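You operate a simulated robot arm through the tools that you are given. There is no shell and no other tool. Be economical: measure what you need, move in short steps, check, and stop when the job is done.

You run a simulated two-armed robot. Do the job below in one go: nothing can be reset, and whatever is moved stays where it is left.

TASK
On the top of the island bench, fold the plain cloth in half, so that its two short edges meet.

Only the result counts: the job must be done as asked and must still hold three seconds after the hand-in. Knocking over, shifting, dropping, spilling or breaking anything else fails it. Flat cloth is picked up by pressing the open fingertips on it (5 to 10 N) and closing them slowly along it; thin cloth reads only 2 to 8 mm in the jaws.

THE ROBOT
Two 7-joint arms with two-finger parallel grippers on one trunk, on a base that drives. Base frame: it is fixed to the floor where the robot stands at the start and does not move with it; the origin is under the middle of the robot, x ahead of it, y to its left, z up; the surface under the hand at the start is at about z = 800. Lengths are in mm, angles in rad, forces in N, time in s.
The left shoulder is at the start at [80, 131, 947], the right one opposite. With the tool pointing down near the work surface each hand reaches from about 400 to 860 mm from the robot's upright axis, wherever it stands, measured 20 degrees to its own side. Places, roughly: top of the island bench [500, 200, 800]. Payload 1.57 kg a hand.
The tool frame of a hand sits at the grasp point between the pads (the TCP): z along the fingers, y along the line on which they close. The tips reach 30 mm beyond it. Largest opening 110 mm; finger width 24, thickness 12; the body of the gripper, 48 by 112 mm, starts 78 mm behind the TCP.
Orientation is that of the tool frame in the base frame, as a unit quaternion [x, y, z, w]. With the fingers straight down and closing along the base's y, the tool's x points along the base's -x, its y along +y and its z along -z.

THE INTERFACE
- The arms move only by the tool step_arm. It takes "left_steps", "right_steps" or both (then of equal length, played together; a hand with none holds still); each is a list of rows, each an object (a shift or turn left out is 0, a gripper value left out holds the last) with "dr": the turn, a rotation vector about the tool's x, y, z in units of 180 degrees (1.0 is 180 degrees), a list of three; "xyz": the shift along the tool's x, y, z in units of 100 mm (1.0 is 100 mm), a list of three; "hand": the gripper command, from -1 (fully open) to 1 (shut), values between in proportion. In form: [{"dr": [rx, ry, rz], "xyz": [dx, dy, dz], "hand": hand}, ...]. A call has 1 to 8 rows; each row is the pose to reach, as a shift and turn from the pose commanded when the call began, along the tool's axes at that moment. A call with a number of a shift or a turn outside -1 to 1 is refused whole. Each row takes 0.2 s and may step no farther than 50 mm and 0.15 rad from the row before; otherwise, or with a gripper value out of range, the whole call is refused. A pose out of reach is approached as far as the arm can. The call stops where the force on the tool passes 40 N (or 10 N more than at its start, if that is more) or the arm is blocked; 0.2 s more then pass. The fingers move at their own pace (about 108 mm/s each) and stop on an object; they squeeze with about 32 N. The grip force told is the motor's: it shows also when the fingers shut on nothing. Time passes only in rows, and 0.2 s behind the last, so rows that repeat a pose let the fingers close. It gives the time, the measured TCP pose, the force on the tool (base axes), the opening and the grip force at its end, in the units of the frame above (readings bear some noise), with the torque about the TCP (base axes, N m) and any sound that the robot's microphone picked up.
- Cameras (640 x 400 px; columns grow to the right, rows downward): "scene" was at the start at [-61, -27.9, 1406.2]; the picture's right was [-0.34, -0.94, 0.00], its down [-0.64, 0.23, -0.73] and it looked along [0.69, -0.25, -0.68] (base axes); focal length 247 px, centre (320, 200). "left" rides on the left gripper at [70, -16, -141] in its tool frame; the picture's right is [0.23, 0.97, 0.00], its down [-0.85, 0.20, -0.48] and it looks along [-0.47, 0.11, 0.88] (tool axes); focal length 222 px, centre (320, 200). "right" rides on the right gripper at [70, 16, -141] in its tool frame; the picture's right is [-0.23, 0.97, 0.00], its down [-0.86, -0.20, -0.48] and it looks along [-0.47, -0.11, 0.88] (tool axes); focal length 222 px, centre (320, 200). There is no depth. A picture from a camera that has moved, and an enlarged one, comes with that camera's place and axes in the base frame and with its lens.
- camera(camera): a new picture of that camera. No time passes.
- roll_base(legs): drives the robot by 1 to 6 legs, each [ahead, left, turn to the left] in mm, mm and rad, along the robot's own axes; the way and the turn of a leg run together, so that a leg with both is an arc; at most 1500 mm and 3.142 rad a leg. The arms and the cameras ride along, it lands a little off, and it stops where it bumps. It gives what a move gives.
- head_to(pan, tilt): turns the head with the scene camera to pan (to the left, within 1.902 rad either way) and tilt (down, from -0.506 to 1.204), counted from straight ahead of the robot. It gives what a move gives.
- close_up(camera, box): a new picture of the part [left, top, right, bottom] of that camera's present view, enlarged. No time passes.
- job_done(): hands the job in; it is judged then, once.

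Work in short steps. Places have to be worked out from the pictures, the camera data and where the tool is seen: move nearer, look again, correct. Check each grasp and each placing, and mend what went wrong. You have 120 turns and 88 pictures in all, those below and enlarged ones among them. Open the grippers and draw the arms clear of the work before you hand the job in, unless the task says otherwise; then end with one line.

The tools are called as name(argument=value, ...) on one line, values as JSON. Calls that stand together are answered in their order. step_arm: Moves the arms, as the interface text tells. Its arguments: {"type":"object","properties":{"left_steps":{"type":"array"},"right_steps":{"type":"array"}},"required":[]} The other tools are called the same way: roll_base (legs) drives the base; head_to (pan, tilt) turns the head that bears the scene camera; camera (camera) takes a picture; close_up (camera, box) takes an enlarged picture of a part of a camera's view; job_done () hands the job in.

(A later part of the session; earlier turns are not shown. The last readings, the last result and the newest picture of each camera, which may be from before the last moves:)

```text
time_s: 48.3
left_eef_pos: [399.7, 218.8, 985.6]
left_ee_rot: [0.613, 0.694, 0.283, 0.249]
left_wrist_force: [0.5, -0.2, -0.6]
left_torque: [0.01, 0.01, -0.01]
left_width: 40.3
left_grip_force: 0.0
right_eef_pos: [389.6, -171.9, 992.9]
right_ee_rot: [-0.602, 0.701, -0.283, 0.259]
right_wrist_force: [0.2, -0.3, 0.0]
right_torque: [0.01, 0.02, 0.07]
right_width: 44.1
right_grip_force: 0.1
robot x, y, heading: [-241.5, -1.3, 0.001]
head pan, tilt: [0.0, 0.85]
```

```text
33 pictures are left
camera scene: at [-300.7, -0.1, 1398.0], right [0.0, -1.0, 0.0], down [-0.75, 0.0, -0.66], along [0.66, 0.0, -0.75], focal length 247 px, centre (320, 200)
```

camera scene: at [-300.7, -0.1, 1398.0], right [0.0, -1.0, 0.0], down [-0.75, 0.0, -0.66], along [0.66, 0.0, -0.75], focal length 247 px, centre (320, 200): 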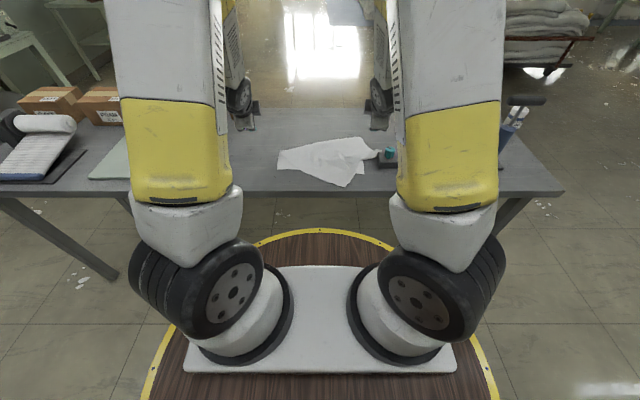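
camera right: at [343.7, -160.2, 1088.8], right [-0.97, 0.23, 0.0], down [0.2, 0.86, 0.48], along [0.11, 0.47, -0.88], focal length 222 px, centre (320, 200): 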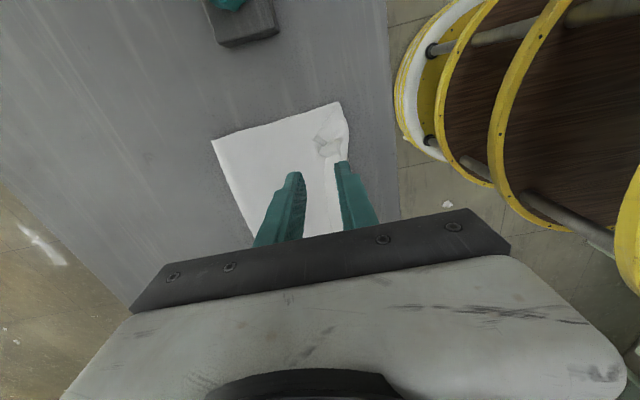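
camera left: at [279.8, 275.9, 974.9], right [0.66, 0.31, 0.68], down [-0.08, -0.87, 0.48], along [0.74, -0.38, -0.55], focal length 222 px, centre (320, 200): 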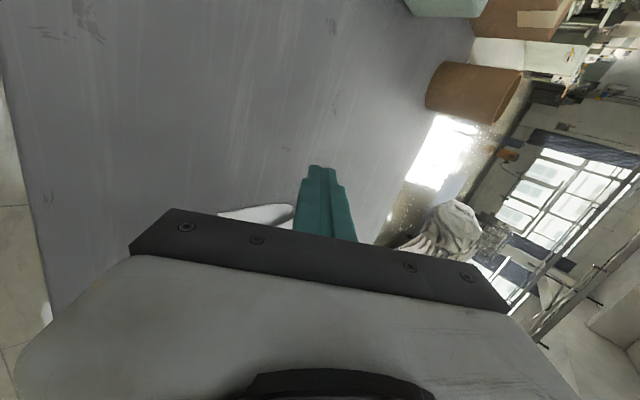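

Clear of the cloth. Turning both wrists back to the standard posture.

step_arm(left_steps=[{"dr": [0.0184, 0.0162, -0.0395]}, {"dr": [0.0367, 0.0324, -0.0791]}, {"dr": [0.0551, 0.0485, -0.1186]}, {"dr": [0.0734, 0.0647, -0.1582]}, {"dr": [0.0918, 0.0809, -0.1977]}, {"dr": [0.1102, 0.0971, -0.2373]}, {"dr": [0.1285, 0.1133, -0.2768]}, {"dr": [0.1469, 0.1294, -0.3164]}], right_steps=[{"dr": [-0.0182, 0.0167, 0.0387]}, {"dr": [-0.0364, 0.0335, 0.0775]}, {"dr": [-0.0545, 0.0502, 0.1162]}, {"dr": [-0.0727, 0.0669, 0.1549]}, {"dr": [-0.0909, 0.0836, 0.1936]}, {"dr": [-0.1091, 0.1004, 0.2324]}, {"dr": [-0.1273, 0.1171, 0.2711]}, {"dr": [-0.1454, 0.1338, 0.3098]}])

step_arm(left_steps=[{"dr": [0.0184, 0.0162, -0.0395]}, {"dr": [0.0367, 0.0324, -0.0791]}, {"dr": [0.0551, 0.0485, -0.1186]}], right_steps=[{"dr": [-0.0182, 0.0167, 0.0387]}, {"dr": [-0.0364, 0.0335, 0.0775]}, {"dr": [-0.0545, 0.0502, 0.1162]}])

close_up(camera="scene", box=[256, 120, 400, 210])

```text
time_s: 50.1
left_eef_pos: [398.2, 219.6, 985.7]
left_ee_rot: [0.185, 0.976, 0.084, 0.074]
left_wrist_force: [-0.4, 0.3, 0.4]
left_torque: [0.02, -0.01, 0.0]
left_width: 40.0
left_grip_force: 0.1
right_eef_pos: [389.6, -172.2, 994.9]
right_ee_rot: [-0.181, 0.977, -0.085, 0.079]
right_wrist_force: [0.0, 0.5, 0.0]
right_torque: [-0.01, 0.04, 0.0]
right_width: 44.0
right_grip_force: 0.1
robot x, y, heading: [-240.0, -1.8, 0.007]
head pan, tilt: [0.0, 0.85]
```

```text
time_s: 50.9
left_eef_pos: [398.2, 220.4, 984.1]
left_ee_rot: [0.0, 1.0, -0.001, -0.002]
left_wrist_force: [0.1, -0.1, -0.2]
left_torque: [-0.04, 0.03, -0.02]
left_width: 40.2
left_grip_force: 0.1
right_eef_pos: [389.3, -172.0, 994.3]
right_ee_rot: [0.001, 1.0, -0.001, 0.0]
right_wrist_force: [-0.5, 0.3, 0.9]
right_torque: [-0.03, -0.04, 0.02]
right_width: 44.0
right_grip_force: 0.1
robot x, y, heading: [-239.8, -0.3, 0.0]
head pan, tilt: [0.0, 0.85]
```

```text
4.44 times, centred on (328, 165) of scene
camera zoom: at [-301.3, -0.1, 1397.9], right [0.0, -1.0, 0.0], down [-0.75, 0.0, -0.66], along [0.66, 0.0, -0.75], focal length 1098 px, centre (284, 356)
```

zoom: 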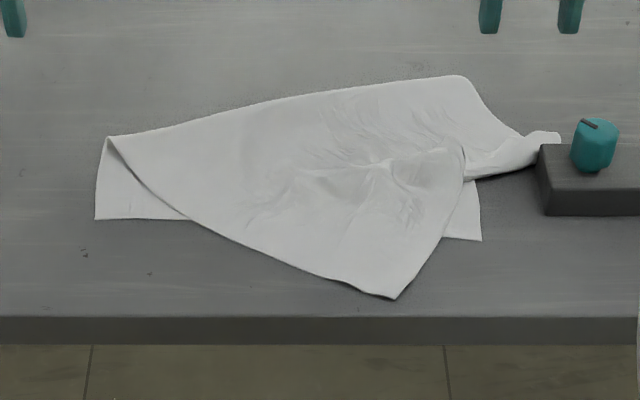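

The state is clear now. The top layer is skewed, with its left corner at about (284,−84) on the bare bench and its right corner rolled up on the dark device at about (444,−231). The left corner already lies the right way round, so I'll move the right hand aside and bring the left over it, yawed to match the edge.

step_arm(left_steps=[{"xyz": [0.1, -0.4, 0], "dr": [0, 0, -0.04]}, {"xyz": [0.2, -0.8, 0], "dr": [0, 0, -0.08]}, {"xyz": [0.3, -1.0, 0], "dr": [0, 0, -0.12]}, {"xyz": [0.4, -1.0, 0], "dr": [0, 0, -0.16]}, {"xyz": [0.5, -1.0, 0], "dr": [0, 0, -0.2]}, {"xyz": [0.6, -1.0, 0], "dr": [0, 0, -0.24]}, {"xyz": [0.7, -1.0, 0], "dr": [0, 0, -0.28]}, {"xyz": [0.81, -1.0, 0], "dr": [0, 0, -0.32]}], right_steps=[{"xyz": [0, -0.2, 0]}, {"xyz": [0, -0.4, 0]}, {"xyz": [0, -0.6, 0]}, {"xyz": [0, -0.8, 0]}, {"xyz": [0, -1.0, 0]}, {"xyz": [0, -1.0, 0]}, {"xyz": [0, -1.0, 0]}, {"xyz": [0, -1.0, 0]}])

```text
time_s: 52.7
left_eef_pos: [316.6, 119.0, 984.7]
left_ee_rot: [-0.482, 0.876, 0.001, -0.001]
left_wrist_force: [0.1, 0.4, -0.5]
left_torque: [0.01, 0.01, 0.01]
left_width: 40.1
left_grip_force: 0.1
right_eef_pos: [388.9, -271.4, 995.3]
right_ee_rot: [0.0, 1.0, -0.001, 0.001]
right_wrist_force: [-0.8, -0.4, -0.5]
right_torque: [-0.05, 0.01, 0.0]
right_width: 43.7
right_grip_force: 0.1
robot x, y, heading: [-243.0, -4.9, 0.001]
head pan, tilt: [0.0, 0.85]
```

The orientation is right. Moving the left hand to y≈−98 in two hops.

step_arm(left_steps=[{"xyz": [0.4, -0.25, 0]}, {"xyz": [0.8, -0.5, 0]}, {"xyz": [0.99, -0.627, 0]}])

step_arm(left_steps=[{"xyz": [0.4, -0.25, 0.15]}, {"xyz": [0.75, -0.47, 0.4]}, {"xyz": [0.84, -0.535, 0.8]}, {"xyz": [0.84, -0.535, 0.9]}])

camera(camera="left")

```text
time_s: 53.5
left_eef_pos: [315.0, 4.1, 986.6]
left_ee_rot: [-0.481, 0.877, 0.0, -0.001]
left_wrist_force: [0.6, 0.9, -0.7]
left_torque: [-0.03, 0.01, 0.0]
left_width: 40.3
left_grip_force: 0.1
right_eef_pos: [390.1, -271.0, 994.9]
right_ee_rot: [0.0, 1.0, -0.001, 0.001]
right_wrist_force: [0.2, 1.0, 0.9]
right_torque: [0.0, 0.0, 0.01]
right_width: 44.0
right_grip_force: 0.0
robot x, y, heading: [-239.6, 1.5, 0.003]
head pan, tilt: [0.0, 0.85]
```

```text
time_s: 54.5
left_eef_pos: [315.2, -94.5, 894.9]
left_ee_rot: [-0.481, 0.877, 0.0, -0.001]
left_wrist_force: [-0.2, 0.0, 0.9]
left_torque: [-0.01, -0.01, 0.04]
left_width: 40.5
left_grip_force: 0.2
right_eef_pos: [390.7, -270.3, 994.5]
right_ee_rot: [0.0, 1.0, -0.002, 0.001]
right_wrist_force: [0.0, 0.0, 0.6]
right_torque: [0.0, -0.04, 0.01]
right_width: 44.0
right_grip_force: 0.1
robot x, y, heading: [-242.0, -2.4, 0.003]
head pan, tilt: [0.0, 0.85]
```

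```text
31 pictures are left
camera left: at [292.5, -161.7, 1036.1], right [-0.94, 0.33, 0.0], down [0.29, 0.83, 0.48], along [0.16, 0.45, -0.88], focal length 222 px, centre (320, 200)
```

left: 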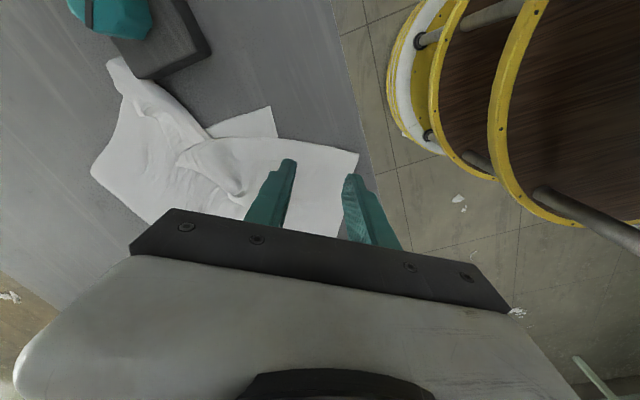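

The corner at (279,−78) puts the left hand 39 mm along the edge and 4 mm inside it, which is what I want. Descending to contact.

step_arm(left_steps=[{"xyz": [0, 0, 0.4]}, {"xyz": [0, 0, 0.58]}, {"xyz": [0, 0, 0.61]}, {"xyz": [0, 0, 0.63]}])

close_up(camera="left", box=[200, 80, 440, 230])

```text
time_s: 55.5
left_eef_pos: [317.7, -95.5, 831.8]
left_ee_rot: [-0.481, 0.877, 0.001, -0.001]
left_wrist_force: [-0.5, -0.7, 0.8]
left_torque: [0.01, -0.01, -0.03]
left_width: 40.1
left_grip_force: 0.1
right_eef_pos: [389.9, -271.5, 995.2]
right_ee_rot: [0.0, 1.0, -0.001, 0.001]
right_wrist_force: [0.4, 0.5, 0.6]
right_torque: [-0.02, -0.01, 0.03]
right_width: 44.1
right_grip_force: 0.1
robot x, y, heading: [-242.0, 0.8, -0.0]
head pan, tilt: [0.0, 0.85]
```

```text
2.67 times, centred on (320, 155) of left
camera zoom: at [293.9, -163.0, 973.0], right [-0.94, 0.33, 0.0], down [0.29, 0.83, 0.48], along [0.16, 0.45, -0.88], focal length 592 px, centre (320, 320)
```

zoom: 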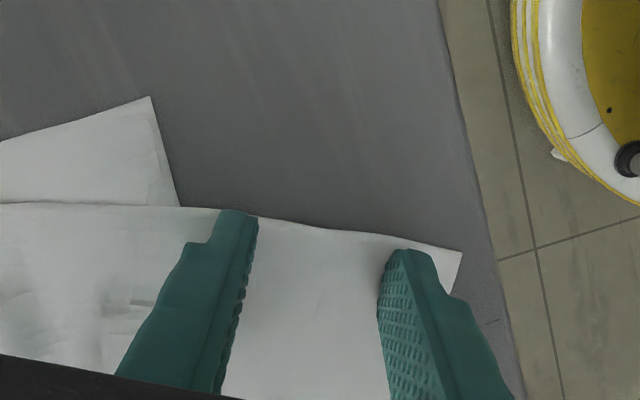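

Well placed, so I'll press lightly and close.

step_arm(left_steps=[{"xyz": [0, 0, 0.012]}, {"xyz": [0, 0, 0.018]}, {"xyz": [0, 0, 0.018], "hand": 0.34}, {"xyz": [0, 0, 0.018], "hand": 0.41}, {"xyz": [0, 0, 0.018], "hand": 0.48}, {"xyz": [0, 0, 0.018], "hand": 0.55}, {"xyz": [0, 0, 0.018], "hand": 0.62}, {"xyz": [0, 0, 0.018], "hand": 0.69}])

step_arm(left_steps=[{"hand": 0.76}, {"hand": 0.83}, {"hand": 0.9}, {"hand": 0.96}, {"hand": 1}, {"hand": 1}])

```text
time_s: 57.3
left_eef_pos: [316.8, -97.1, 831.0]
left_ee_rot: [-0.481, 0.877, 0.0, -0.001]
left_wrist_force: [-0.4, 0.4, 30.4]
left_torque: [0.05, 0.07, -0.03]
left_width: 16.9
left_grip_force: 0.1
right_eef_pos: [389.9, -271.0, 995.7]
right_ee_rot: [0.0, 1.0, -0.001, 0.0]
right_wrist_force: [-0.5, 0.2, 0.4]
right_torque: [-0.02, -0.04, 0.01]
right_width: 43.9
right_grip_force: 0.0
robot x, y, heading: [-238.8, 1.9, 0.002]
head pan, tilt: [0.0, 0.85]
```

```text
time_s: 58.7
left_eef_pos: [316.0, -96.6, 832.3]
left_ee_rot: [-0.481, 0.877, 0.0, -0.001]
left_wrist_force: [-0.7, 0.7, 39.6]
left_torque: [0.02, 0.04, -0.03]
left_width: 2.5
left_grip_force: 23.5
right_eef_pos: [389.7, -270.8, 996.1]
right_ee_rot: [0.0, 1.0, -0.002, 0.002]
right_wrist_force: [0.0, -0.8, 0.2]
right_torque: [0.0, -0.02, 0.02]
right_width: 44.3
right_grip_force: 0.1
robot x, y, heading: [-240.0, 0.4, 0.0]
head pan, tilt: [0.0, 0.85]
```

The left holds the corner edge (2.5 mm). I'll lift it and carry it toward the left side, drawing the right corner off the device.

step_arm(left_steps=[{"xyz": [0, 0, -0.3], "hand": 1}, {"xyz": [-0.2, 0.05, -0.6]}, {"xyz": [-0.4, 0.1, -0.8]}, {"xyz": [-0.61, 0.15, -0.9]}])

step_arm(left_steps=[{"xyz": [-0.12, 0.01, -0.05], "dr": [0, 0, 0.04]}, {"xyz": [-0.24, 0.02, -0.1], "dr": [0, 0, 0.08]}, {"xyz": [-0.36, 0.03, -0.15], "dr": [0, 0, 0.12]}, {"xyz": [-0.48, 0.04, -0.2], "dr": [0, 0, 0.16]}, {"xyz": [-0.6, 0.05, -0.25], "dr": [0, 0, 0.2]}, {"xyz": [-0.72, 0.06, -0.3], "dr": [0, 0, 0.24]}, {"xyz": [-0.85, 0.07, -0.35], "dr": [0, 0, 0.28]}, {"xyz": [-0.98, 0.08, -0.4], "dr": [0, 0, 0.32]}])

close_up(camera="scene", box=[240, 90, 432, 210])

```text
time_s: 59.7
left_eef_pos: [336.9, -38.4, 917.7]
left_ee_rot: [-0.48, 0.877, 0.001, -0.002]
left_wrist_force: [-0.1, -0.4, 0.1]
left_torque: [-0.01, 0.01, -0.01]
left_width: 2.5
left_grip_force: 24.2
right_eef_pos: [390.8, -270.7, 993.6]
right_ee_rot: [0.0, 1.0, -0.001, 0.001]
right_wrist_force: [-0.1, -0.7, -0.8]
right_torque: [0.0, 0.0, -0.03]
right_width: 43.8
right_grip_force: 0.0
robot x, y, heading: [-238.2, -1.2, 0.006]
head pan, tilt: [0.0, 0.85]
```

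```text
time_s: 61.5
left_eef_pos: [382.3, 49.2, 960.2]
left_ee_rot: [0.001, 1.0, 0.0, -0.001]
left_wrist_force: [-0.5, -0.4, -0.2]
left_torque: [0.01, -0.01, 0.0]
left_width: 2.5
left_grip_force: 24.1
right_eef_pos: [390.7, -271.9, 995.2]
right_ee_rot: [0.0, 1.0, -0.001, 0.001]
right_wrist_force: [-0.5, -0.1, -0.4]
right_torque: [-0.01, -0.01, 0.01]
right_width: 44.0
right_grip_force: 0.1
robot x, y, heading: [-239.9, 1.3, 0.009]
head pan, tilt: [0.0, 0.85]
```

```text
3.33 times, centred on (336, 150) of scene
camera zoom: at [-301.1, -0.3, 1397.9], right [0.0, -1.0, 0.0], down [-0.75, 0.0, -0.66], along [0.66, 0.0, -0.75], focal length 824 px, centre (267, 367)
```

zoom: 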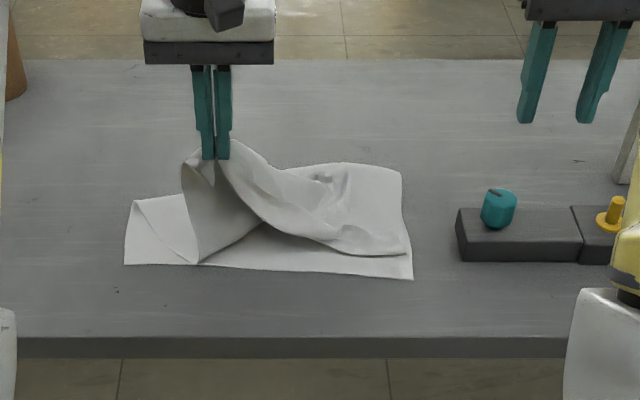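

The right corner slid off the device and lies near its place at about (389,−157), the right way round. I'll bring the right hand over it.

step_arm(right_steps=[{"xyz": [-0.05, 0.4, 0], "hand": 0.27, "dr": [0, 0, 0.035]}, {"xyz": [-0.1, 0.8, 0], "hand": 0.27, "dr": [0, 0, 0.07]}, {"xyz": [-0.16, 1.0, 0.2], "hand": 0.27, "dr": [0, 0, 0.1]}])

step_arm(right_steps=[{"xyz": [0.07, 0.25, 0.3]}, {"xyz": [0.15, 0.48, 0.6]}, {"xyz": [0.15, 0.48, 0.8]}])

camera(camera="right")

```text
time_s: 62.3
left_eef_pos: [383.4, 50.9, 960.5]
left_ee_rot: [0.001, 1.0, 0.0, -0.002]
left_wrist_force: [0.0, 0.5, -0.2]
left_torque: [0.03, -0.02, 0.02]
left_width: 2.5
left_grip_force: 24.2
right_eef_pos: [405.5, -171.8, 974.0]
right_ee_rot: [0.157, 0.988, -0.002, 0.001]
right_wrist_force: [0.5, -0.6, -0.2]
right_torque: [0.01, -0.02, 0.02]
right_width: 40.1
right_grip_force: 0.3
robot x, y, heading: [-239.3, -2.1, 0.002]
head pan, tilt: [0.0, 0.85]
```

```text
time_s: 63.1
left_eef_pos: [383.2, 49.1, 960.2]
left_ee_rot: [0.0, 1.0, -0.001, -0.001]
left_wrist_force: [-0.6, 0.1, 0.6]
left_torque: [0.0, -0.02, 0.03]
left_width: 2.5
left_grip_force: 23.9
right_eef_pos: [407.3, -123.5, 893.5]
right_ee_rot: [0.157, 0.988, -0.001, 0.001]
right_wrist_force: [0.6, -0.5, 0.3]
right_torque: [0.0, -0.01, -0.01]
right_width: 40.2
right_grip_force: 0.1
robot x, y, heading: [-238.6, 2.4, 0.001]
head pan, tilt: [0.0, 0.85]
```

```text
28 pictures are left
camera right: at [344.5, -83.7, 1036.1], right [0.52, 0.86, 0.0], down [0.75, -0.45, 0.48], along [0.41, -0.25, -0.88], focal length 222 px, centre (320, 200)
```

right: 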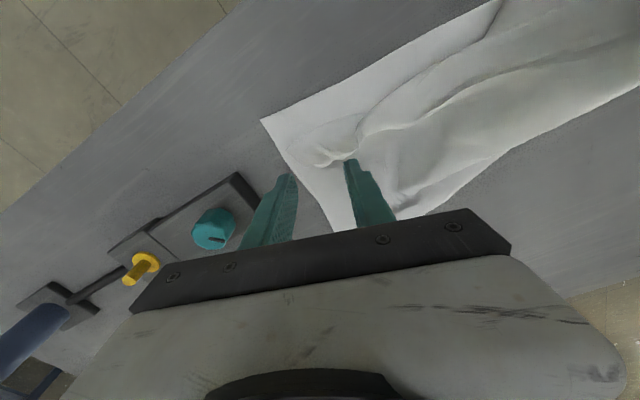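

close_up(camera="right", box=[240, 70, 464, 210])

close_up(camera="scene", box=[296, 130, 376, 180])

```text
2.86 times, centred on (352, 140) of right
camera zoom: at [344.5, -83.7, 1036.1], right [0.52, 0.86, 0.0], down [0.75, -0.45, 0.48], along [0.41, -0.25, -0.88], focal length 635 px, centre (229, 371)
```

zoom: 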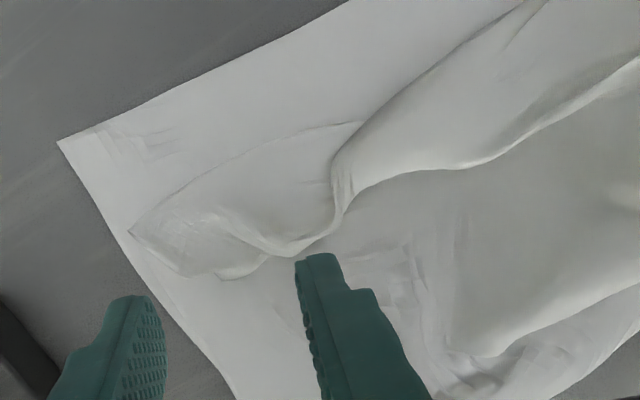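

```text
8.00 times, centred on (336, 155) of scene
camera zoom: at [-301.2, -0.2, 1397.9], right [0.0, -1.0, 0.0], down [-0.75, 0.0, -0.66], along [0.66, 0.0, -0.75], focal length 1977 px, centre (192, 560)
```

zoom: 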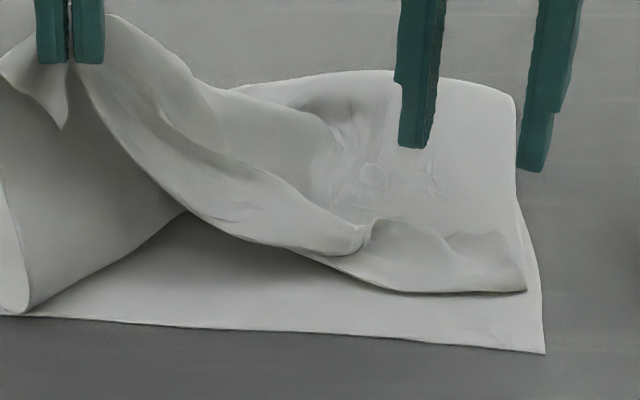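

The right part of the edge is partly rolled. I'll stretch the edge with the left hand (outward, lower) to unroll it.

step_arm(left_steps=[{"xyz": [0, 0.2, 0.18]}, {"xyz": [0, 0.4, 0.36]}, {"xyz": [0, 0.6, 0.5]}, {"xyz": [0, 0.75, 0.5]}, {"xyz": [0, 0.75, 0.5]}])

close_up(camera="scene", box=[256, 110, 384, 190])

```text
time_s: 64.3
left_eef_pos: [382.9, 124.4, 907.0]
left_ee_rot: [0.001, 1.0, 0.0, 0.0]
left_wrist_force: [0.7, -0.5, 0.4]
left_torque: [0.02, 0.01, 0.02]
left_width: 2.3
left_grip_force: 23.9
right_eef_pos: [406.5, -122.8, 893.9]
right_ee_rot: [0.157, 0.988, -0.001, 0.001]
right_wrist_force: [0.6, -0.4, -0.2]
right_torque: [-0.03, -0.03, 0.0]
right_width: 40.2
right_grip_force: 0.0
robot x, y, heading: [-244.7, -2.8, 0.007]
head pan, tilt: [0.0, 0.85]
```

```text
5.00 times, centred on (320, 150) of scene
camera zoom: at [-301.0, -0.2, 1397.9], right [0.0, -1.0, 0.0], down [-0.75, 0.0, -0.66], along [0.66, 0.0, -0.75], focal length 1236 px, centre (320, 450)
```

zoom: 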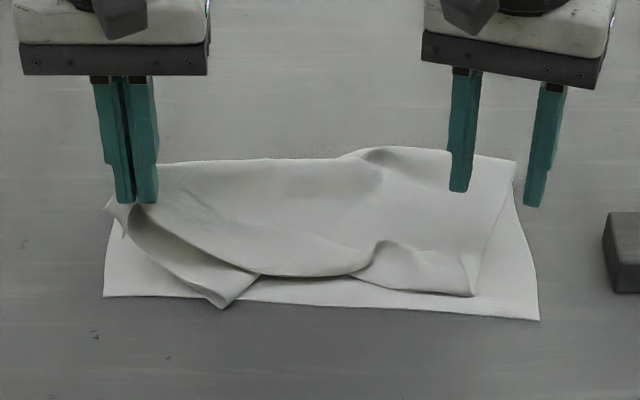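

The right corner has the edge rolled back about 45 mm, with the true edge at about (408,−81). I'll pinch that flap edge with the right hand and unroll it onto bare bench.

step_arm(right_steps=[{"xyz": [0.08, 0.18, 0]}, {"xyz": [0.17, 0.37, 0]}, {"xyz": [0.17, 0.37, 0.4]}, {"xyz": [0.17, 0.37, 0.45]}])

close_up(camera="right", box=[200, 80, 440, 230])

```text
time_s: 65.3
left_eef_pos: [382.7, 123.4, 908.2]
left_ee_rot: [0.002, 1.0, 0.0, -0.002]
left_wrist_force: [-0.2, 1.0, -0.5]
left_torque: [0.01, -0.02, 0.0]
left_width: 2.6
left_grip_force: 23.8
right_eef_pos: [401.4, -82.7, 847.6]
right_ee_rot: [0.157, 0.988, -0.001, 0.001]
right_wrist_force: [0.0, 0.4, 0.1]
right_torque: [-0.03, 0.0, 0.0]
right_width: 40.2
right_grip_force: 0.0
robot x, y, heading: [-239.7, -1.5, 0.003]
head pan, tilt: [0.0, 0.85]
```

```text
2.67 times, centred on (320, 155) of right
camera zoom: at [339.2, -43.9, 990.5], right [0.52, 0.86, 0.0], down [0.75, -0.45, 0.48], along [0.41, -0.25, -0.88], focal length 592 px, centre (320, 320)
```

zoom: 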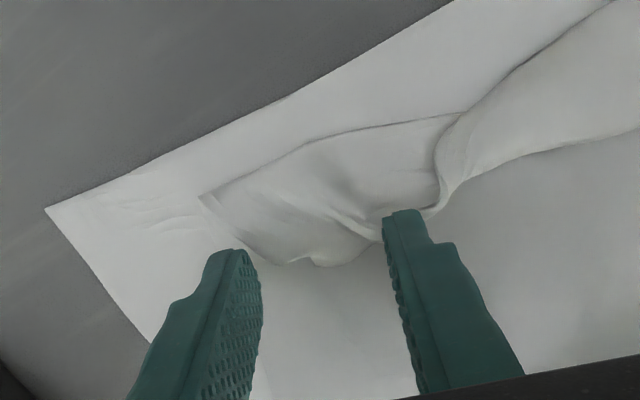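

The flap is 35 mm wide and its edge is at (405,−88). I'll nudge 8 mm inside it, lower, press and close.

step_arm(right_steps=[{"xyz": [0.06, -0.06, 0.05]}, {"xyz": [0.06, -0.06, 0.12]}, {"xyz": [0.06, -0.06, 0.135]}, {"xyz": [0.06, -0.06, 0.14]}])

```text
time_s: 66.3
left_eef_pos: [383.2, 125.3, 907.9]
left_ee_rot: [0.001, 1.0, 0.0, -0.001]
left_wrist_force: [-0.3, -0.2, -0.9]
left_torque: [0.0, 0.03, 0.05]
left_width: 2.6
left_grip_force: 24.1
right_eef_pos: [393.8, -84.4, 835.4]
right_ee_rot: [0.156, 0.988, -0.001, 0.0]
right_wrist_force: [-0.7, -0.2, 1.7]
right_torque: [0.03, 0.0, 0.03]
right_width: 40.0
right_grip_force: 0.0
robot x, y, heading: [-244.7, -5.2, 0.005]
head pan, tilt: [0.0, 0.85]
```

step_arm(right_steps=[{"xyz": [0, 0, 0.02]}, {"xyz": [0, 0, 0.025], "hand": 0.34}, {"xyz": [0, 0, 0.025], "hand": 0.41}, {"xyz": [0, 0, 0.025], "hand": 0.48}, {"xyz": [0, 0, 0.025], "hand": 0.55}, {"xyz": [0, 0, 0.025], "hand": 0.62}, {"xyz": [0, 0, 0.025], "hand": 0.69}, {"xyz": [0, 0, 0.025], "hand": 0.76}])

step_arm(right_steps=[{"hand": 0.83}, {"hand": 0.9}, {"hand": 0.96}, {"hand": 1}, {"hand": 1}])

```text
time_s: 68.1
left_eef_pos: [382.7, 125.5, 909.7]
left_ee_rot: [0.001, 1.0, 0.0, -0.001]
left_wrist_force: [-0.4, 0.4, 0.1]
left_torque: [-0.03, 0.01, 0.02]
left_width: 2.3
left_grip_force: 23.0
right_eef_pos: [393.1, -85.0, 832.4]
right_ee_rot: [0.157, 0.988, -0.002, 0.002]
right_wrist_force: [0.7, 1.9, 20.7]
right_torque: [0.32, 0.04, -0.03]
right_width: 14.1
right_grip_force: 0.4
robot x, y, heading: [-240.0, 0.9, 0.003]
head pan, tilt: [0.0, 0.85]
```

```text
time_s: 69.3
left_eef_pos: [382.1, 125.2, 909.2]
left_ee_rot: [0.001, 1.0, 0.0, 0.0]
left_wrist_force: [-0.2, -1.7, 0.1]
left_torque: [-0.06, 0.02, -0.01]
left_width: 2.5
left_grip_force: 24.1
right_eef_pos: [392.7, -84.4, 833.4]
right_ee_rot: [0.156, 0.988, 0.0, 0.003]
right_wrist_force: [1.6, 5.5, 22.1]
right_torque: [0.37, 0.06, -0.03]
right_width: 2.7
right_grip_force: 24.2
robot x, y, heading: [-236.3, 0.5, 0.005]
head pan, tilt: [0.0, 0.85]
```

The right has it (2.7 mm). I'll lift it level with the left, unyaw, and look.

step_arm(right_steps=[{"xyz": [0, 0, -0.3], "hand": 1, "dr": [0, 0, -0.03]}, {"xyz": [0, 0, -0.6], "dr": [0, 0, -0.07]}, {"xyz": [0, 0, -0.76], "dr": [0, 0, -0.1]}])

step_arm(left_steps=[{"xyz": [-0.2, 0, -0.3]}, {"xyz": [-0.4, 0, -0.6]}, {"xyz": [-0.7, -0.05, -0.8]}, {"xyz": [-1.0, -0.05, -0.9]}], right_steps=[{"xyz": [-0.2, -0.05, -0.3]}, {"xyz": [-0.4, -0.1, -0.6]}, {"xyz": [-0.7, -0.15, -0.8]}, {"xyz": [-0.9, -0.18, -0.9]}])

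close_up(camera="scene", box=[216, 70, 424, 200])

```text
time_s: 70.1
left_eef_pos: [384.3, 123.2, 909.0]
left_ee_rot: [0.0, 1.0, 0.0, -0.001]
left_wrist_force: [-0.1, 0.5, -0.8]
left_torque: [-0.03, 0.03, 0.02]
left_width: 2.2
left_grip_force: 23.0
right_eef_pos: [391.6, -86.4, 908.5]
right_ee_rot: [-0.001, 1.0, -0.001, 0.0]
right_wrist_force: [0.2, 1.2, 0.4]
right_torque: [0.0, 0.03, -0.02]
right_width: 2.3
right_grip_force: 24.1
robot x, y, heading: [-241.1, -0.4, -0.001]
head pan, tilt: [0.0, 0.85]
```

```text
time_s: 71.1
left_eef_pos: [483.4, 120.3, 997.2]
left_ee_rot: [0.001, 1.0, 0.0, -0.002]
left_wrist_force: [-0.3, 0.0, 0.6]
left_torque: [-0.04, -0.01, 0.01]
left_width: 2.4
left_grip_force: 23.5
right_eef_pos: [482.5, -102.3, 1000.3]
right_ee_rot: [-0.001, 1.0, -0.001, -0.001]
right_wrist_force: [-0.8, 0.7, 0.2]
right_torque: [0.04, -0.02, -0.05]
right_width: 2.6
right_grip_force: 23.9
robot x, y, heading: [-238.7, 0.0, 0.002]
head pan, tilt: [0.0, 0.85]
```

```text
3.08 times, centred on (320, 135) of scene
camera zoom: at [-301.4, -0.1, 1397.9], right [0.0, -1.0, 0.0], down [-0.75, 0.0, -0.66], along [0.66, 0.0, -0.75], focal length 760 px, centre (320, 400)
```

zoom: 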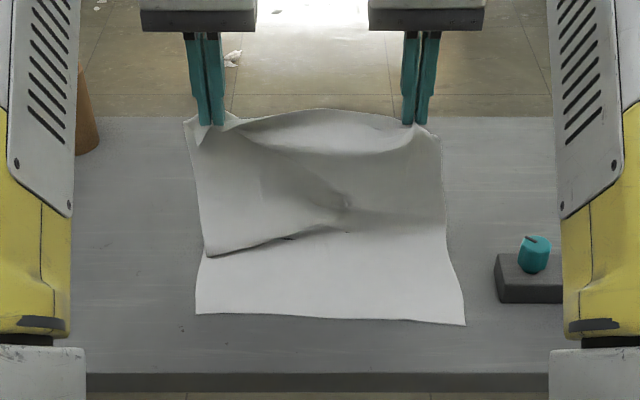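

Nicely recovered: the lower layer is flat, with its near edge from (361,145) to (340,−167). I'll align the hands above it (shifting slightly −y, left 16 mm ahead) and tauten.

step_arm(left_steps=[{"xyz": [-0.3, -0.06, -0.1]}, {"xyz": [-0.57, -0.12, -0.2]}, {"xyz": [-0.57, -0.12, -0.2]}], right_steps=[{"xyz": [-0.2, -0.1, -0.08]}, {"xyz": [-0.42, -0.2, -0.17]}, {"xyz": [-0.42, -0.2, -0.17]}])

close_up(camera="scene", box=[216, 70, 424, 200])

```text
time_s: 71.9
left_eef_pos: [539.6, 106.7, 1017.9]
left_ee_rot: [0.001, 1.0, -0.001, -0.002]
left_wrist_force: [-0.7, -3.3, 0.6]
left_torque: [-0.04, 0.0, 0.01]
left_width: 2.4
left_grip_force: 23.7
right_eef_pos: [525.2, -122.4, 1017.3]
right_ee_rot: [0.0, 1.0, 0.0, 0.0]
right_wrist_force: [0.9, 3.9, -0.2]
right_torque: [0.07, 0.0, -0.02]
right_width: 2.6
right_grip_force: 23.9
robot x, y, heading: [-240.4, -1.3, -0.001]
head pan, tilt: [0.0, 0.85]
```

```text
3.08 times, centred on (320, 135) of scene
camera zoom: at [-301.0, -0.2, 1398.0], right [0.0, -1.0, 0.0], down [-0.75, 0.0, -0.66], along [0.66, 0.0, -0.75], focal length 760 px, centre (320, 400)
```

zoom: 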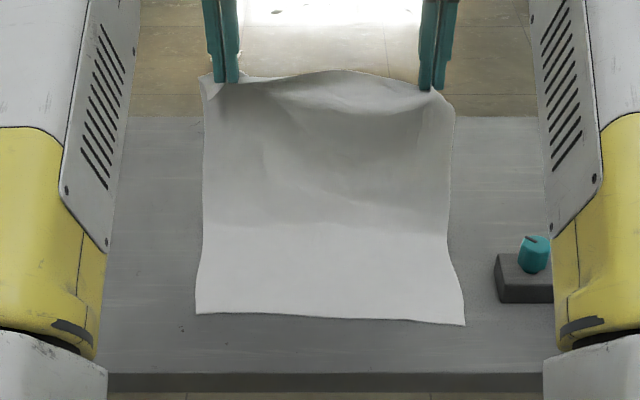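

Taut and square, with the lower layer undisturbed. Laying it back along the arc.

step_arm(left_steps=[{"xyz": [0.31, 0, 0.11]}, {"xyz": [0.62, 0, 0.23]}, {"xyz": [0.98, 0, 0.5]}], right_steps=[{"xyz": [0.31, 0, 0.11]}, {"xyz": [0.62, 0, 0.23]}, {"xyz": [0.98, 0, 0.5]}])

step_arm(left_steps=[{"xyz": [0.25, 0, 0.28]}, {"xyz": [0.49, 0, 0.57]}, {"xyz": [0.62, 0, 0.85]}, {"xyz": [0.66, 0, 0.97]}], right_steps=[{"xyz": [0.25, 0, 0.28]}, {"xyz": [0.49, 0, 0.57]}, {"xyz": [0.62, 0, 0.85]}, {"xyz": [0.66, 0, 0.97]}])

close_up(camera="scene", box=[248, 110, 392, 200])

```text
time_s: 72.7
left_eef_pos: [439.4, 107.0, 968.4]
left_ee_rot: [0.001, 1.0, 0.0, -0.001]
left_wrist_force: [-0.5, -3.8, -0.2]
left_torque: [-0.16, 0.03, -0.06]
left_width: 2.7
left_grip_force: 23.8
right_eef_pos: [430.3, -123.5, 967.5]
right_ee_rot: [0.0, 1.0, -0.002, 0.002]
right_wrist_force: [1.0, 3.0, -0.2]
right_torque: [0.13, 0.02, -0.07]
right_width: 2.7
right_grip_force: 23.6
robot x, y, heading: [-239.3, -0.5, -0.004]
head pan, tilt: [0.0, 0.85]
```

```text
time_s: 73.7
left_eef_pos: [376.9, 108.4, 872.6]
left_ee_rot: [0.001, 1.0, 0.001, -0.001]
left_wrist_force: [-1.0, -3.1, 0.0]
left_torque: [-0.07, 0.02, -0.03]
left_width: 2.8
left_grip_force: 24.1
right_eef_pos: [362.7, -124.0, 866.8]
right_ee_rot: [0.001, 1.0, -0.001, 0.0]
right_wrist_force: [1.9, 3.4, -0.5]
right_torque: [0.1, -0.04, -0.04]
right_width: 2.3
right_grip_force: 24.2
robot x, y, heading: [-241.4, -4.6, -0.001]
head pan, tilt: [0.0, 0.85]
```

```text
4.44 times, centred on (320, 155) of scene
camera zoom: at [-301.2, -0.1, 1397.9], right [0.0, -1.0, 0.0], down [-0.75, 0.0, -0.66], along [0.66, 0.0, -0.75], focal length 1098 px, centre (320, 400)
```

zoom: 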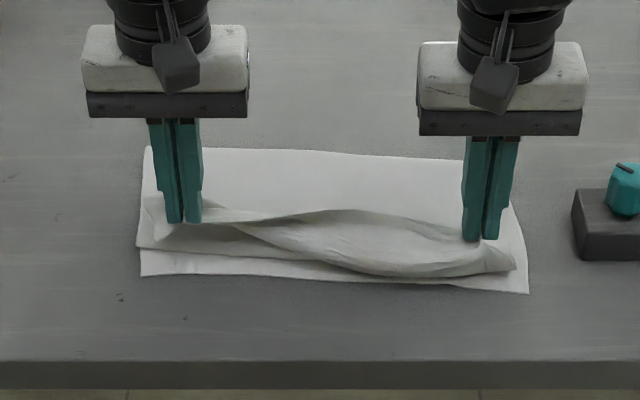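

A bulge formed on the near side because my arc was a little too tight. I'll lift back up and relay on a wider arc of about 200 mm, so the top layer stays taut.

step_arm(left_steps=[{"xyz": [-0.1, 0, -0.4]}, {"xyz": [-0.25, 0, -0.75]}, {"xyz": [-0.5, 0, -0.95]}], right_steps=[{"xyz": [-0.1, 0, -0.4]}, {"xyz": [-0.25, 0, -0.77]}, {"xyz": [-0.5, 0, -1.0]}])

step_arm(left_steps=[{"xyz": [-0.4, 0, -0.3]}, {"xyz": [-0.8, 0, -0.6]}, {"xyz": [-0.95, 0, -0.65]}, {"xyz": [-0.95, 0, -0.65]}], right_steps=[{"xyz": [-0.4, 0, -0.3]}, {"xyz": [-0.8, 0, -0.6]}, {"xyz": [-0.95, 0, -0.65]}, {"xyz": [-0.95, 0, -0.65]}])

step_arm(left_steps=[{"xyz": [0.45, 0, 0.12]}, {"xyz": [0.75, 0, 0.35]}, {"xyz": [1.0, 0, 0.55]}], right_steps=[{"xyz": [0.45, 0, 0.12]}, {"xyz": [0.75, 0, 0.35]}, {"xyz": [1.0, 0, 0.55]}])

close_up(camera="scene", box=[232, 80, 408, 190])

```text
time_s: 74.5
left_eef_pos: [424.9, 107.7, 969.4]
left_ee_rot: [0.001, 1.0, 0.001, -0.002]
left_wrist_force: [-0.4, -1.8, 0.5]
left_torque: [-0.05, -0.02, -0.01]
left_width: 2.7
left_grip_force: 23.8
right_eef_pos: [411.4, -122.5, 969.0]
right_ee_rot: [0.001, 1.0, 0.0, 0.0]
right_wrist_force: [0.4, 1.7, 0.3]
right_torque: [0.06, -0.05, -0.04]
right_width: 2.8
right_grip_force: 24.0
robot x, y, heading: [-240.8, 1.1, -0.003]
head pan, tilt: [0.0, 0.85]
```

```text
time_s: 75.5
left_eef_pos: [522.5, 106.6, 1033.2]
left_ee_rot: [0.001, 1.0, 0.001, -0.002]
left_wrist_force: [0.3, -2.7, -0.2]
left_torque: [-0.07, 0.03, -0.01]
left_width: 2.4
left_grip_force: 23.9
right_eef_pos: [508.3, -124.3, 1031.9]
right_ee_rot: [0.0, 1.0, -0.001, 0.0]
right_wrist_force: [0.4, 3.0, -1.1]
right_torque: [0.09, -0.01, -0.03]
right_width: 2.8
right_grip_force: 23.6
robot x, y, heading: [-238.4, 2.8, 0.0]
head pan, tilt: [0.0, 0.85]
```

```text
time_s: 76.3
left_eef_pos: [421.5, 108.4, 980.3]
left_ee_rot: [0.001, 1.0, 0.0, -0.001]
left_wrist_force: [0.0, -2.2, 0.2]
left_torque: [-0.06, 0.02, -0.02]
left_width: 2.4
left_grip_force: 24.1
right_eef_pos: [408.2, -121.5, 977.9]
right_ee_rot: [-0.001, 1.0, -0.001, 0.001]
right_wrist_force: [1.1, 2.5, -0.2]
right_torque: [0.06, 0.0, -0.06]
right_width: 2.7
right_grip_force: 24.2
robot x, y, heading: [-241.4, 1.5, 0.003]
head pan, tilt: [0.0, 0.85]
```

```text
3.64 times, centred on (320, 135) of scene
camera zoom: at [-300.8, -0.2, 1398.0], right [0.0, -1.0, 0.0], down [-0.75, 0.0, -0.66], along [0.66, 0.0, -0.75], focal length 899 px, centre (320, 436)
```

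zoom: 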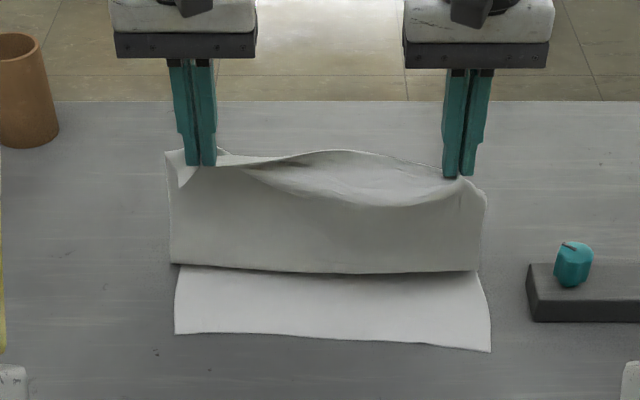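

The fold line formed at about 525 instead of about 552 because the hang wasn't far enough forward. I'll take the edge forward to x≈590 so the lower half lies flat to the true midline.

step_arm(left_steps=[{"xyz": [-0.3, 0, -0.3]}, {"xyz": [-0.6, 0, -0.5]}, {"xyz": [-0.9, 0, -0.5]}], right_steps=[{"xyz": [-0.3, 0, -0.3]}, {"xyz": [-0.6, 0, -0.5]}, {"xyz": [-0.9, 0, -0.5]}])

step_arm(left_steps=[{"xyz": [-0.3, 0, 0.05]}, {"xyz": [-0.6, 0, 0.1]}, {"xyz": [-0.9, 0, 0.2]}, {"xyz": [-0.9, 0, 0.2]}], right_steps=[{"xyz": [-0.3, 0, 0.05]}, {"xyz": [-0.6, 0, 0.1]}, {"xyz": [-0.9, 0, 0.2]}, {"xyz": [-0.9, 0, 0.2]}])

close_up(camera="scene", box=[216, 70, 424, 200])

```text
time_s: 77.1
left_eef_pos: [511.0, 105.0, 1029.3]
left_ee_rot: [0.001, 1.0, 0.001, -0.001]
left_wrist_force: [-0.4, -2.4, 0.1]
left_torque: [-0.1, 0.0, -0.03]
left_width: 2.3
left_grip_force: 23.8
right_eef_pos: [497.5, -124.6, 1029.2]
right_ee_rot: [-0.001, 1.0, -0.001, 0.0]
right_wrist_force: [0.5, 2.5, 0.6]
right_torque: [0.08, -0.05, -0.03]
right_width: 3.0
right_grip_force: 23.8
robot x, y, heading: [-237.1, -1.8, 0.006]
head pan, tilt: [0.0, 0.85]
```

```text
time_s: 78.1
left_eef_pos: [564.5, 112.3, 999.4]
left_ee_rot: [0.001, 1.0, -0.002, -0.002]
left_wrist_force: [-0.4, -13.9, 0.4]
left_torque: [-0.36, 0.0, -0.16]
left_width: 2.8
left_grip_force: 24.2
left hand out of reach, approached as far as the arm can: row 2, 3, 4
right_eef_pos: [566.7, -128.5, 1004.5]
right_ee_rot: [-0.001, 1.0, 0.001, 0.0]
right_wrist_force: [1.0, 13.5, -1.4]
right_torque: [0.42, -0.03, -0.06]
right_width: 2.9
right_grip_force: 23.8
right hand out of reach, approached as far as the arm can: row 3, 4
robot x, y, heading: [-242.6, 2.8, 0.0]
head pan, tilt: [0.0, 0.85]
```

```text
3.08 times, centred on (320, 135) of scene
camera zoom: at [-301.0, -0.2, 1398.0], right [0.0, -1.0, 0.0], down [-0.75, 0.0, -0.66], along [0.66, 0.0, -0.75], focal length 760 px, centre (320, 400)
```

zoom: 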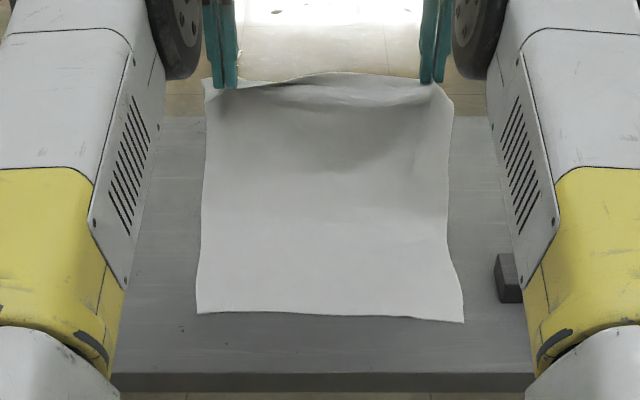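

I'm at the reach limit, so I'll ease the hands in slightly and roll the base forward 40 mm to get the hang over x≈595.

step_arm(left_steps=[{"xyz": [0.07, -0.06, -0.1]}, {"xyz": [0.07, -0.06, -0.1]}], right_steps=[{"xyz": [0.22, 0.05, -0.05]}, {"xyz": [0.22, 0.05, -0.05]}])

roll_base(legs=[[45, 0, 0]])

close_up(camera="scene", box=[216, 70, 424, 200])

```text
time_s: 78.7
left_eef_pos: [558.2, 108.0, 1009.4]
left_ee_rot: [0.001, 1.0, 0.001, -0.001]
left_wrist_force: [-1.3, -5.4, 0.1]
left_torque: [-0.14, 0.03, -0.09]
left_width: 2.5
left_grip_force: 23.8
right_eef_pos: [544.4, -126.0, 1011.9]
right_ee_rot: [0.0, 1.0, -0.001, 0.001]
right_wrist_force: [0.8, 6.3, -0.4]
right_torque: [0.22, -0.02, -0.05]
right_width: 2.8
right_grip_force: 24.3
robot x, y, heading: [-236.8, -1.3, -0.001]
head pan, tilt: [0.0, 0.85]
```

```text
time_s: 79.6
left_eef_pos: [602.9, 107.4, 1008.2]
left_ee_rot: [0.0, 1.0, 0.0, -0.001]
left_wrist_force: [-1.0, -4.6, 0.4]
left_torque: [-0.11, 0.02, -0.07]
left_width: 2.6
left_grip_force: 23.6
right_eef_pos: [590.6, -126.7, 1010.8]
right_ee_rot: [0.0, 1.0, -0.001, 0.001]
right_wrist_force: [1.1, 3.5, 0.1]
right_torque: [0.11, -0.02, -0.03]
right_width: 2.8
right_grip_force: 24.0
robot x, y, heading: [-194.8, -4.1, 0.004]
head pan, tilt: [0.0, 0.85]
```

```text
3.08 times, centred on (320, 135) of scene
camera zoom: at [-255.5, -0.1, 1397.9], right [0.0, -1.0, 0.0], down [-0.75, 0.0, -0.66], along [0.66, 0.0, -0.75], focal length 760 px, centre (320, 400)
```

zoom: 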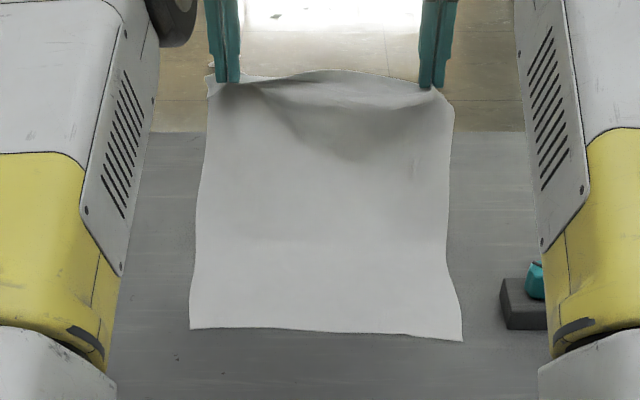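

The near edge is now at about (380,149)–(361,−160), so the fold target is x≈571. I'll lay back on a 200 mm arc about that line.

step_arm(left_steps=[{"xyz": [0.37, 0, -0.17]}, {"xyz": [0.82, 0, -0.1]}], right_steps=[{"xyz": [0.37, 0, -0.17]}, {"xyz": [0.82, 0, -0.1]}])

step_arm(left_steps=[{"xyz": [0.25, 0, 0.1]}, {"xyz": [0.5, 0, 0.23]}, {"xyz": [0.7, 0, 0.38]}, {"xyz": [0.9, 0, 0.55]}], right_steps=[{"xyz": [0.25, 0, 0.1]}, {"xyz": [0.5, 0, 0.23]}, {"xyz": [0.7, 0, 0.38]}, {"xyz": [0.9, 0, 0.55]}])

close_up(camera="scene", box=[232, 90, 408, 200])

```text
time_s: 80.2
left_eef_pos: [523.0, 107.4, 1017.6]
left_ee_rot: [0.001, 1.0, -0.001, -0.001]
left_wrist_force: [-1.0, -3.8, 0.0]
left_torque: [-0.09, 0.08, -0.02]
left_width: 2.7
left_grip_force: 24.4
right_eef_pos: [510.2, -123.1, 1020.1]
right_ee_rot: [0.0, 1.0, -0.001, -0.001]
right_wrist_force: [1.1, 3.3, -0.2]
right_torque: [0.11, 0.04, -0.04]
right_width: 2.8
right_grip_force: 24.0
robot x, y, heading: [-194.7, 2.2, 0.0]
head pan, tilt: [0.0, 0.85]
```

```text
time_s: 81.2
left_eef_pos: [431.8, 108.3, 964.7]
left_ee_rot: [0.002, 1.0, -0.001, -0.001]
left_wrist_force: [-0.3, -4.1, -0.8]
left_torque: [-0.17, 0.01, -0.04]
left_width: 2.4
left_grip_force: 24.0
right_eef_pos: [418.2, -125.5, 966.6]
right_ee_rot: [0.0, 1.0, -0.001, 0.001]
right_wrist_force: [1.1, 4.9, -0.7]
right_torque: [0.15, -0.06, -0.07]
right_width: 2.5
right_grip_force: 24.1
robot x, y, heading: [-195.9, 0.1, -0.0]
head pan, tilt: [0.0, 0.85]
```

```text
3.64 times, centred on (320, 145) of scene
camera zoom: at [-255.3, -0.1, 1398.0], right [0.0, -1.0, 0.0], down [-0.75, 0.0, -0.66], along [0.66, 0.0, -0.75], focal length 899 px, centre (320, 400)
```

zoom: 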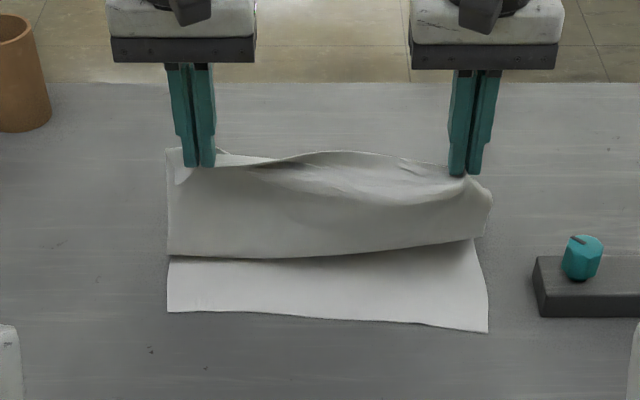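

I'll check the actual fold line at the far side with a wrist view.

camera(camera="right")

```text
16 pictures are left
camera right: at [347.9, -107.4, 1108.2], right [0.23, 0.97, 0.0], down [0.85, -0.2, 0.48], along [0.47, -0.11, -0.88], focal length 222 px, centre (320, 200)
```

right: 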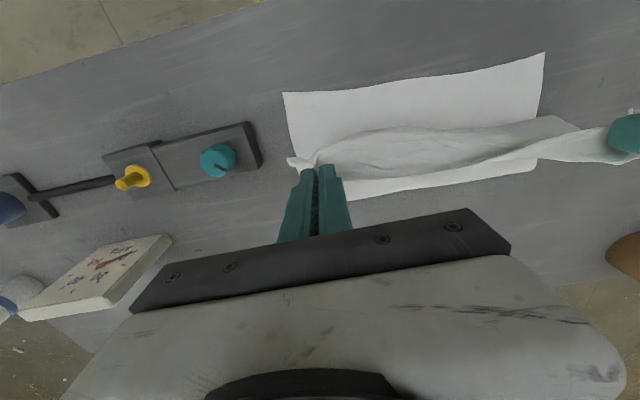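

The fold line sits at about 530 because the hanging curtain sags on a high arc. A low roll will fix it: carry the edge back to the far side, drop to about 50 mm above the cloth, then draw it back low so the top layer trails straight. First, forward.

step_arm(left_steps=[{"xyz": [-0.3, 0, -0.25]}, {"xyz": [-0.6, 0, -0.45]}, {"xyz": [-0.95, 0, -0.5]}], right_steps=[{"xyz": [-0.3, 0, -0.25]}, {"xyz": [-0.6, 0, -0.45]}, {"xyz": [-0.95, 0, -0.5]}])

step_arm(left_steps=[{"xyz": [-0.3, 0, 0.05]}, {"xyz": [-0.6, 0, 0.1]}], right_steps=[{"xyz": [-0.3, 0, 0.05]}, {"xyz": [-0.6, 0, 0.1]}])

roll_base(legs=[[95, 0, 0]])

step_arm(left_steps=[{"xyz": [-0.05, 0, 0.4]}, {"xyz": [-0.1, 0, 0.8]}, {"xyz": [-0.1, 0, 1.0]}, {"xyz": [-0.1, 0, 1.0]}], right_steps=[{"xyz": [-0.05, 0, 0.4]}, {"xyz": [-0.1, 0, 0.8]}, {"xyz": [-0.1, 0, 1.0]}, {"xyz": [-0.1, 0, 1.0]}])

close_up(camera="scene", box=[216, 80, 424, 210])

```text
time_s: 82.0
left_eef_pos: [528.9, 106.3, 1017.4]
left_ee_rot: [0.001, 1.0, 0.0, -0.001]
left_wrist_force: [-1.4, -3.7, 0.5]
left_torque: [-0.15, 0.04, -0.09]
left_width: 2.3
left_grip_force: 23.7
right_eef_pos: [514.0, -125.5, 1014.9]
right_ee_rot: [-0.001, 1.0, -0.001, 0.0]
right_wrist_force: [1.4, 4.7, -0.1]
right_torque: [0.12, -0.05, -0.06]
right_width: 2.6
right_grip_force: 23.6
robot x, y, heading: [-195.3, 0.6, 0.002]
head pan, tilt: [0.0, 0.85]
```

```text
time_s: 82.6
left_eef_pos: [588.9, 106.5, 1004.7]
left_ee_rot: [0.001, 1.0, 0.0, -0.001]
left_wrist_force: [-0.8, -4.1, -0.1]
left_torque: [-0.14, 0.0, -0.06]
left_width: 2.2
left_grip_force: 24.2
right_eef_pos: [573.3, -124.7, 1006.4]
right_ee_rot: [0.0, 1.0, -0.001, 0.001]
right_wrist_force: [0.9, 3.5, 0.9]
right_torque: [0.12, -0.11, -0.05]
right_width: 2.7
right_grip_force: 24.0
robot x, y, heading: [-197.0, 1.8, 0.002]
head pan, tilt: [0.0, 0.85]
```

```text
time_s: 83.7
left_eef_pos: [685.1, 105.7, 1003.0]
left_ee_rot: [0.001, 1.0, 0.0, -0.001]
left_wrist_force: [-1.1, -3.4, -0.9]
left_torque: [-0.13, 0.02, -0.05]
left_width: 2.4
left_grip_force: 24.0
right_eef_pos: [669.4, -125.9, 1005.8]
right_ee_rot: [0.0, 1.0, -0.001, 0.001]
right_wrist_force: [1.0, 4.4, -0.6]
right_torque: [0.11, -0.06, -0.04]
right_width: 2.6
right_grip_force: 24.0
robot x, y, heading: [-97.9, -0.8, 0.006]
head pan, tilt: [0.0, 0.85]
```

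```text
time_s: 84.7
left_eef_pos: [695.2, 106.3, 904.1]
left_ee_rot: [0.002, 1.0, -0.001, 0.0]
left_wrist_force: [-0.9, -4.0, 0.5]
left_torque: [-0.15, 0.03, -0.05]
left_width: 2.3
left_grip_force: 23.4
right_eef_pos: [680.2, -127.2, 905.4]
right_ee_rot: [0.0, 1.0, -0.002, 0.001]
right_wrist_force: [0.0, 4.3, -0.3]
right_torque: [0.12, 0.0, -0.07]
right_width: 2.8
right_grip_force: 24.6
robot x, y, heading: [-99.2, 3.5, 0.0]
head pan, tilt: [0.0, 0.85]
```

```text
3.08 times, centred on (320, 145) of scene
camera zoom: at [-159.7, 0.1, 1398.0], right [0.0, -1.0, 0.0], down [-0.75, 0.0, -0.66], along [0.66, 0.0, -0.75], focal length 760 px, centre (320, 369)
```

zoom: 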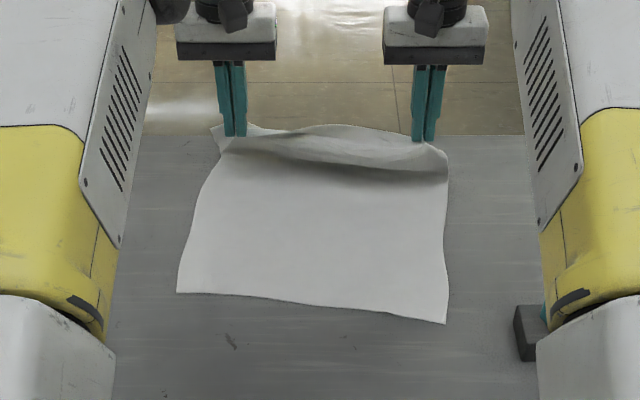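

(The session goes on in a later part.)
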